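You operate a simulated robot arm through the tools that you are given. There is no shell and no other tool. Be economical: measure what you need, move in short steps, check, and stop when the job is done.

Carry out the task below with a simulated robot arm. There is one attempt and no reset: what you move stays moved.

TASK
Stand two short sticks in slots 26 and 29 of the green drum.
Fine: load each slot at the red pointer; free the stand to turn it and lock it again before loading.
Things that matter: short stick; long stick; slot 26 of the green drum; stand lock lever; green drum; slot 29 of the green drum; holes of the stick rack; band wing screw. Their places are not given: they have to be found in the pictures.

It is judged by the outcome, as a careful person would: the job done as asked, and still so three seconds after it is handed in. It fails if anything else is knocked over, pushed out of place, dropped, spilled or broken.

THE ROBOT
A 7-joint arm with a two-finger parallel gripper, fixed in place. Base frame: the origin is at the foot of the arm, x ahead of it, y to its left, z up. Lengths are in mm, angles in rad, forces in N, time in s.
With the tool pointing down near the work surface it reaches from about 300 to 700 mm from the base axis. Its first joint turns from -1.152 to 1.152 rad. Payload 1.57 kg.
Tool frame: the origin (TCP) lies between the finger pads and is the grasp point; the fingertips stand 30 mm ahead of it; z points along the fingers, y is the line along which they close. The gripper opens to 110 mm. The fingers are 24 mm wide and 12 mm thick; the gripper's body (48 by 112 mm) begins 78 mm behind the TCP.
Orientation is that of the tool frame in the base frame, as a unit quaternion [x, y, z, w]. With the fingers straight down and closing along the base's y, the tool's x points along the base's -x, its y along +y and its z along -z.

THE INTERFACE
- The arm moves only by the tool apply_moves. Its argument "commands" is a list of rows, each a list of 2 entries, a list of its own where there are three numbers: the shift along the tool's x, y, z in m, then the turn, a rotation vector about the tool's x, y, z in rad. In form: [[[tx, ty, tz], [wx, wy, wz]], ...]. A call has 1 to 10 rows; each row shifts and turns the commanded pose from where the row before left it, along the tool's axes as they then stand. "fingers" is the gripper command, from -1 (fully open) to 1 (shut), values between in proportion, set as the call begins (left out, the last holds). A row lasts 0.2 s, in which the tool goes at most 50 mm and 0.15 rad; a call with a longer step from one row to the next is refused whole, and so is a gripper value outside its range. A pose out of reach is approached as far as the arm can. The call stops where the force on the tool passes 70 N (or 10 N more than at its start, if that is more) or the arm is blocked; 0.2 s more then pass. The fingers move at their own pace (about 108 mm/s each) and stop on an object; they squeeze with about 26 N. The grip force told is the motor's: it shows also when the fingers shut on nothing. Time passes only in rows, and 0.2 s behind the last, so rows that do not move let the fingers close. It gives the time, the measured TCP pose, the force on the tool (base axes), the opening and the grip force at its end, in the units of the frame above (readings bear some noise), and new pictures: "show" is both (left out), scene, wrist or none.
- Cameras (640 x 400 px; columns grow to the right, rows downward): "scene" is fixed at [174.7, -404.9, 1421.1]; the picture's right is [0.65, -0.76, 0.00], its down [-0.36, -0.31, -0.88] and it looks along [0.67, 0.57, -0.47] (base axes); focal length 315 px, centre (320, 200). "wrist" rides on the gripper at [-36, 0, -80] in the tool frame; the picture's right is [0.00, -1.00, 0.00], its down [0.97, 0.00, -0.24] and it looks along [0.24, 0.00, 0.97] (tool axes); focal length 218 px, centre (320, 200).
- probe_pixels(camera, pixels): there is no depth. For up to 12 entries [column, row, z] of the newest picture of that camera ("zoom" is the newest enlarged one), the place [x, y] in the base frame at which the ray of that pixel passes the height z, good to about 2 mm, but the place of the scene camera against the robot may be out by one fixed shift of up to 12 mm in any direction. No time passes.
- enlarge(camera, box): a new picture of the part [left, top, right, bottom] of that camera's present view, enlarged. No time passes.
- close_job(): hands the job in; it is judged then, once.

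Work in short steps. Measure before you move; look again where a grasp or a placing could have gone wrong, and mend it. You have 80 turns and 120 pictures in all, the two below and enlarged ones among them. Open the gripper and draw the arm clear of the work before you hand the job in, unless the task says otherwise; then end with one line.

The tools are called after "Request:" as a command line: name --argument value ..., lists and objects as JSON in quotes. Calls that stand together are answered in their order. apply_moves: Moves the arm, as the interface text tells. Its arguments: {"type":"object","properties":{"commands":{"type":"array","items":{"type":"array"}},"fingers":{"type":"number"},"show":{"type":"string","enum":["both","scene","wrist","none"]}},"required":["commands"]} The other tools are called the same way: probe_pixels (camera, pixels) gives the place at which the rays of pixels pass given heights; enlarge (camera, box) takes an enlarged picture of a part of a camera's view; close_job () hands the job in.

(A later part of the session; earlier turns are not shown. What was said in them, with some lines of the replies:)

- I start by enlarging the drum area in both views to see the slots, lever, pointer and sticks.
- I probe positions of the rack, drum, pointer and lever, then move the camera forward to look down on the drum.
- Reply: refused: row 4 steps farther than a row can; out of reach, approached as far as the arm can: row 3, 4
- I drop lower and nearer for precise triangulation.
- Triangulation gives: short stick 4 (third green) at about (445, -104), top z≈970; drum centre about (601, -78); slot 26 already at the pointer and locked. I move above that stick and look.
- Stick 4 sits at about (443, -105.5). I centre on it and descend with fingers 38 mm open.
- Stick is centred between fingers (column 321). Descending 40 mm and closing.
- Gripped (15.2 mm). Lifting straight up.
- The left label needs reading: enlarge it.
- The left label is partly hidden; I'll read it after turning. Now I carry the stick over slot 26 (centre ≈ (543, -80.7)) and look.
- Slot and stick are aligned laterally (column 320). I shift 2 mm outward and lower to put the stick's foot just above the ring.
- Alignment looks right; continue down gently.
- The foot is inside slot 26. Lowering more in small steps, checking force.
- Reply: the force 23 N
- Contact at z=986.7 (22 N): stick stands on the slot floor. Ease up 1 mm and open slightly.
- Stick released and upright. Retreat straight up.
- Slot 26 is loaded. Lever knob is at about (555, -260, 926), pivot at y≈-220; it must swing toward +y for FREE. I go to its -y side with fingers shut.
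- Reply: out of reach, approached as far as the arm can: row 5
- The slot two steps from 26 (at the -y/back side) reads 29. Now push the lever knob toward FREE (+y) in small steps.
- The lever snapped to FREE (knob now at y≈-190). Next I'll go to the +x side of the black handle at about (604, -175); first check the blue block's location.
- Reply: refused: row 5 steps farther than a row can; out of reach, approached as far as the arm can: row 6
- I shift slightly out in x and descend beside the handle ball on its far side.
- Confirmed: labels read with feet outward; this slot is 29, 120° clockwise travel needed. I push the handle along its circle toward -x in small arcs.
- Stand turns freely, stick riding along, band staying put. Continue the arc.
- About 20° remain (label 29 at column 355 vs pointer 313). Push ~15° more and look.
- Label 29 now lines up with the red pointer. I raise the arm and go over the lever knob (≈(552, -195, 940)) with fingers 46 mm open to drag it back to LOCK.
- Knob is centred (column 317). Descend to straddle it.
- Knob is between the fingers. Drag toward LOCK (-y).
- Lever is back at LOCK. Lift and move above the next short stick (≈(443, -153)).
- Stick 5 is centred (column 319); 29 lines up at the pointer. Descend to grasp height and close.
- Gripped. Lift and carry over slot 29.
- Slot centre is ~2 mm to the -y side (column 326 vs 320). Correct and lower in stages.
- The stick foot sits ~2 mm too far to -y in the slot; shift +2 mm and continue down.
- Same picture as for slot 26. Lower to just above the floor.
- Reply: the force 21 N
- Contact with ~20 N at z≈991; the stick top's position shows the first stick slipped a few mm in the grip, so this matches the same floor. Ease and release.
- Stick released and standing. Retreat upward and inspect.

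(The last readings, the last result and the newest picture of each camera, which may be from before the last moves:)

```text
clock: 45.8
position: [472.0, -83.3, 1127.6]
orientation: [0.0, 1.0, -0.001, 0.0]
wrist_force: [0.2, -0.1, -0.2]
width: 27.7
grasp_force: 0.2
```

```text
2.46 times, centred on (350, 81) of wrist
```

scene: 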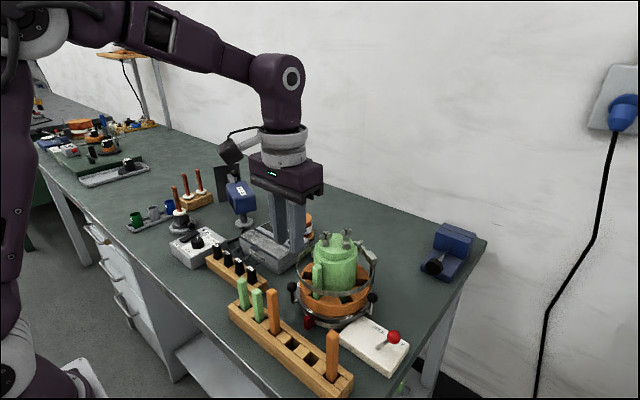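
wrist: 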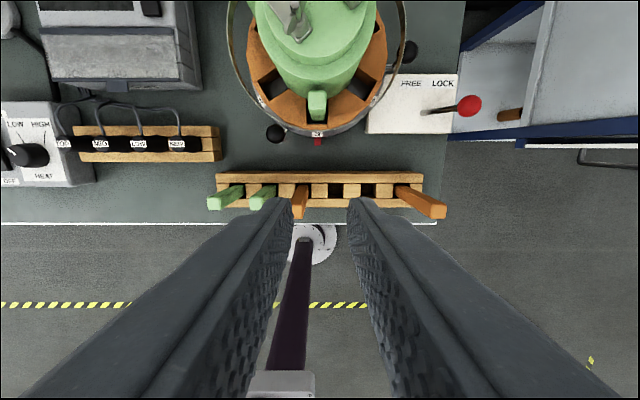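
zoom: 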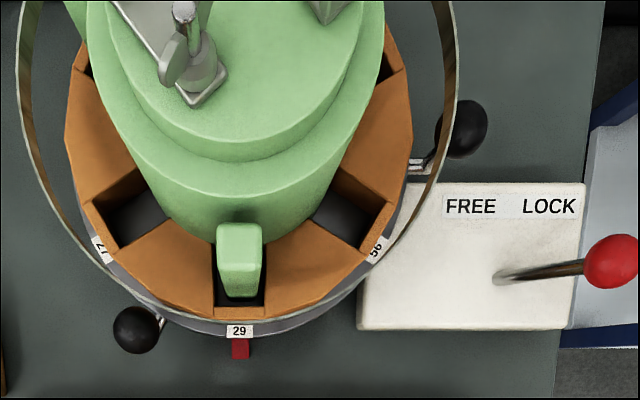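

Slot 29 loaded, lever locked. Open the gripper, raise clear and verify both sticks.

Request:
apply_moves --commands '[[[0, 0, -0.045], [0, 0, 0]], [[0, 0, -0.045], [0, 0, 0]], [[-0.04, 0, 0], [0, 0, 0]], [[0, 0, 0], [0, 0, 0]]]' --fingers -1

Request:
enlarge --camera "wrist" --box '[210, 0, 450, 150]'

```text
clock: 46.8
position: [511.5, -80.0, 1214.5]
orientation: [0.001, 1.0, 0.0, 0.0]
wrist_force: [0.2, 0.1, -0.3]
width: 109.9
grasp_force: 0.0
```

scene: 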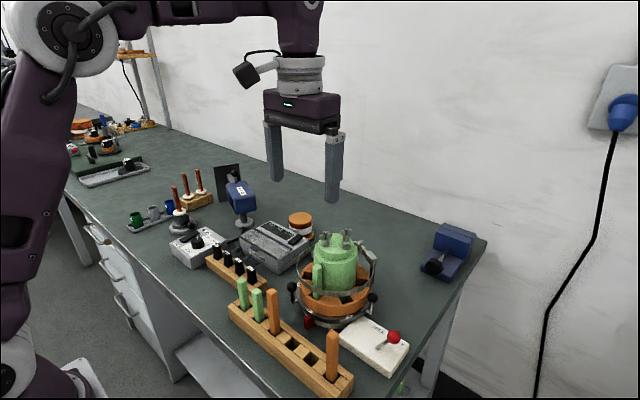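
wrist: 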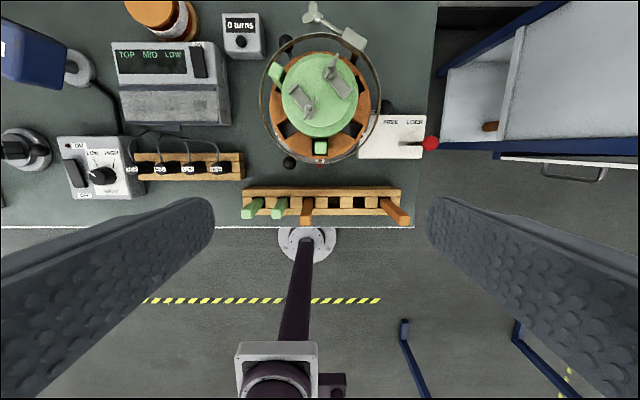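

```text
2.67 times, centred on (330, 75) of wrist
```

zoom: 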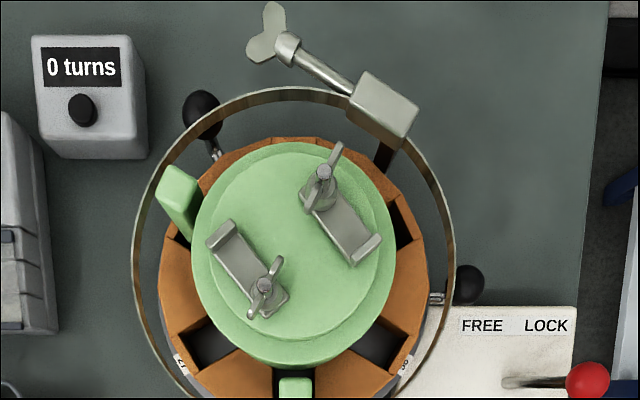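

Both short sticks stand in their slots (26 at back-left, 29 at the pointer), the stand is locked, and the arm is clear.

Request:
close_job

```text
The job is handed in.
```

Two short sticks now stand in slots 26 and 29 of the green drum. Each was loaded at the red pointer with the stand locked, and I freed the stand only to turn it between the two.
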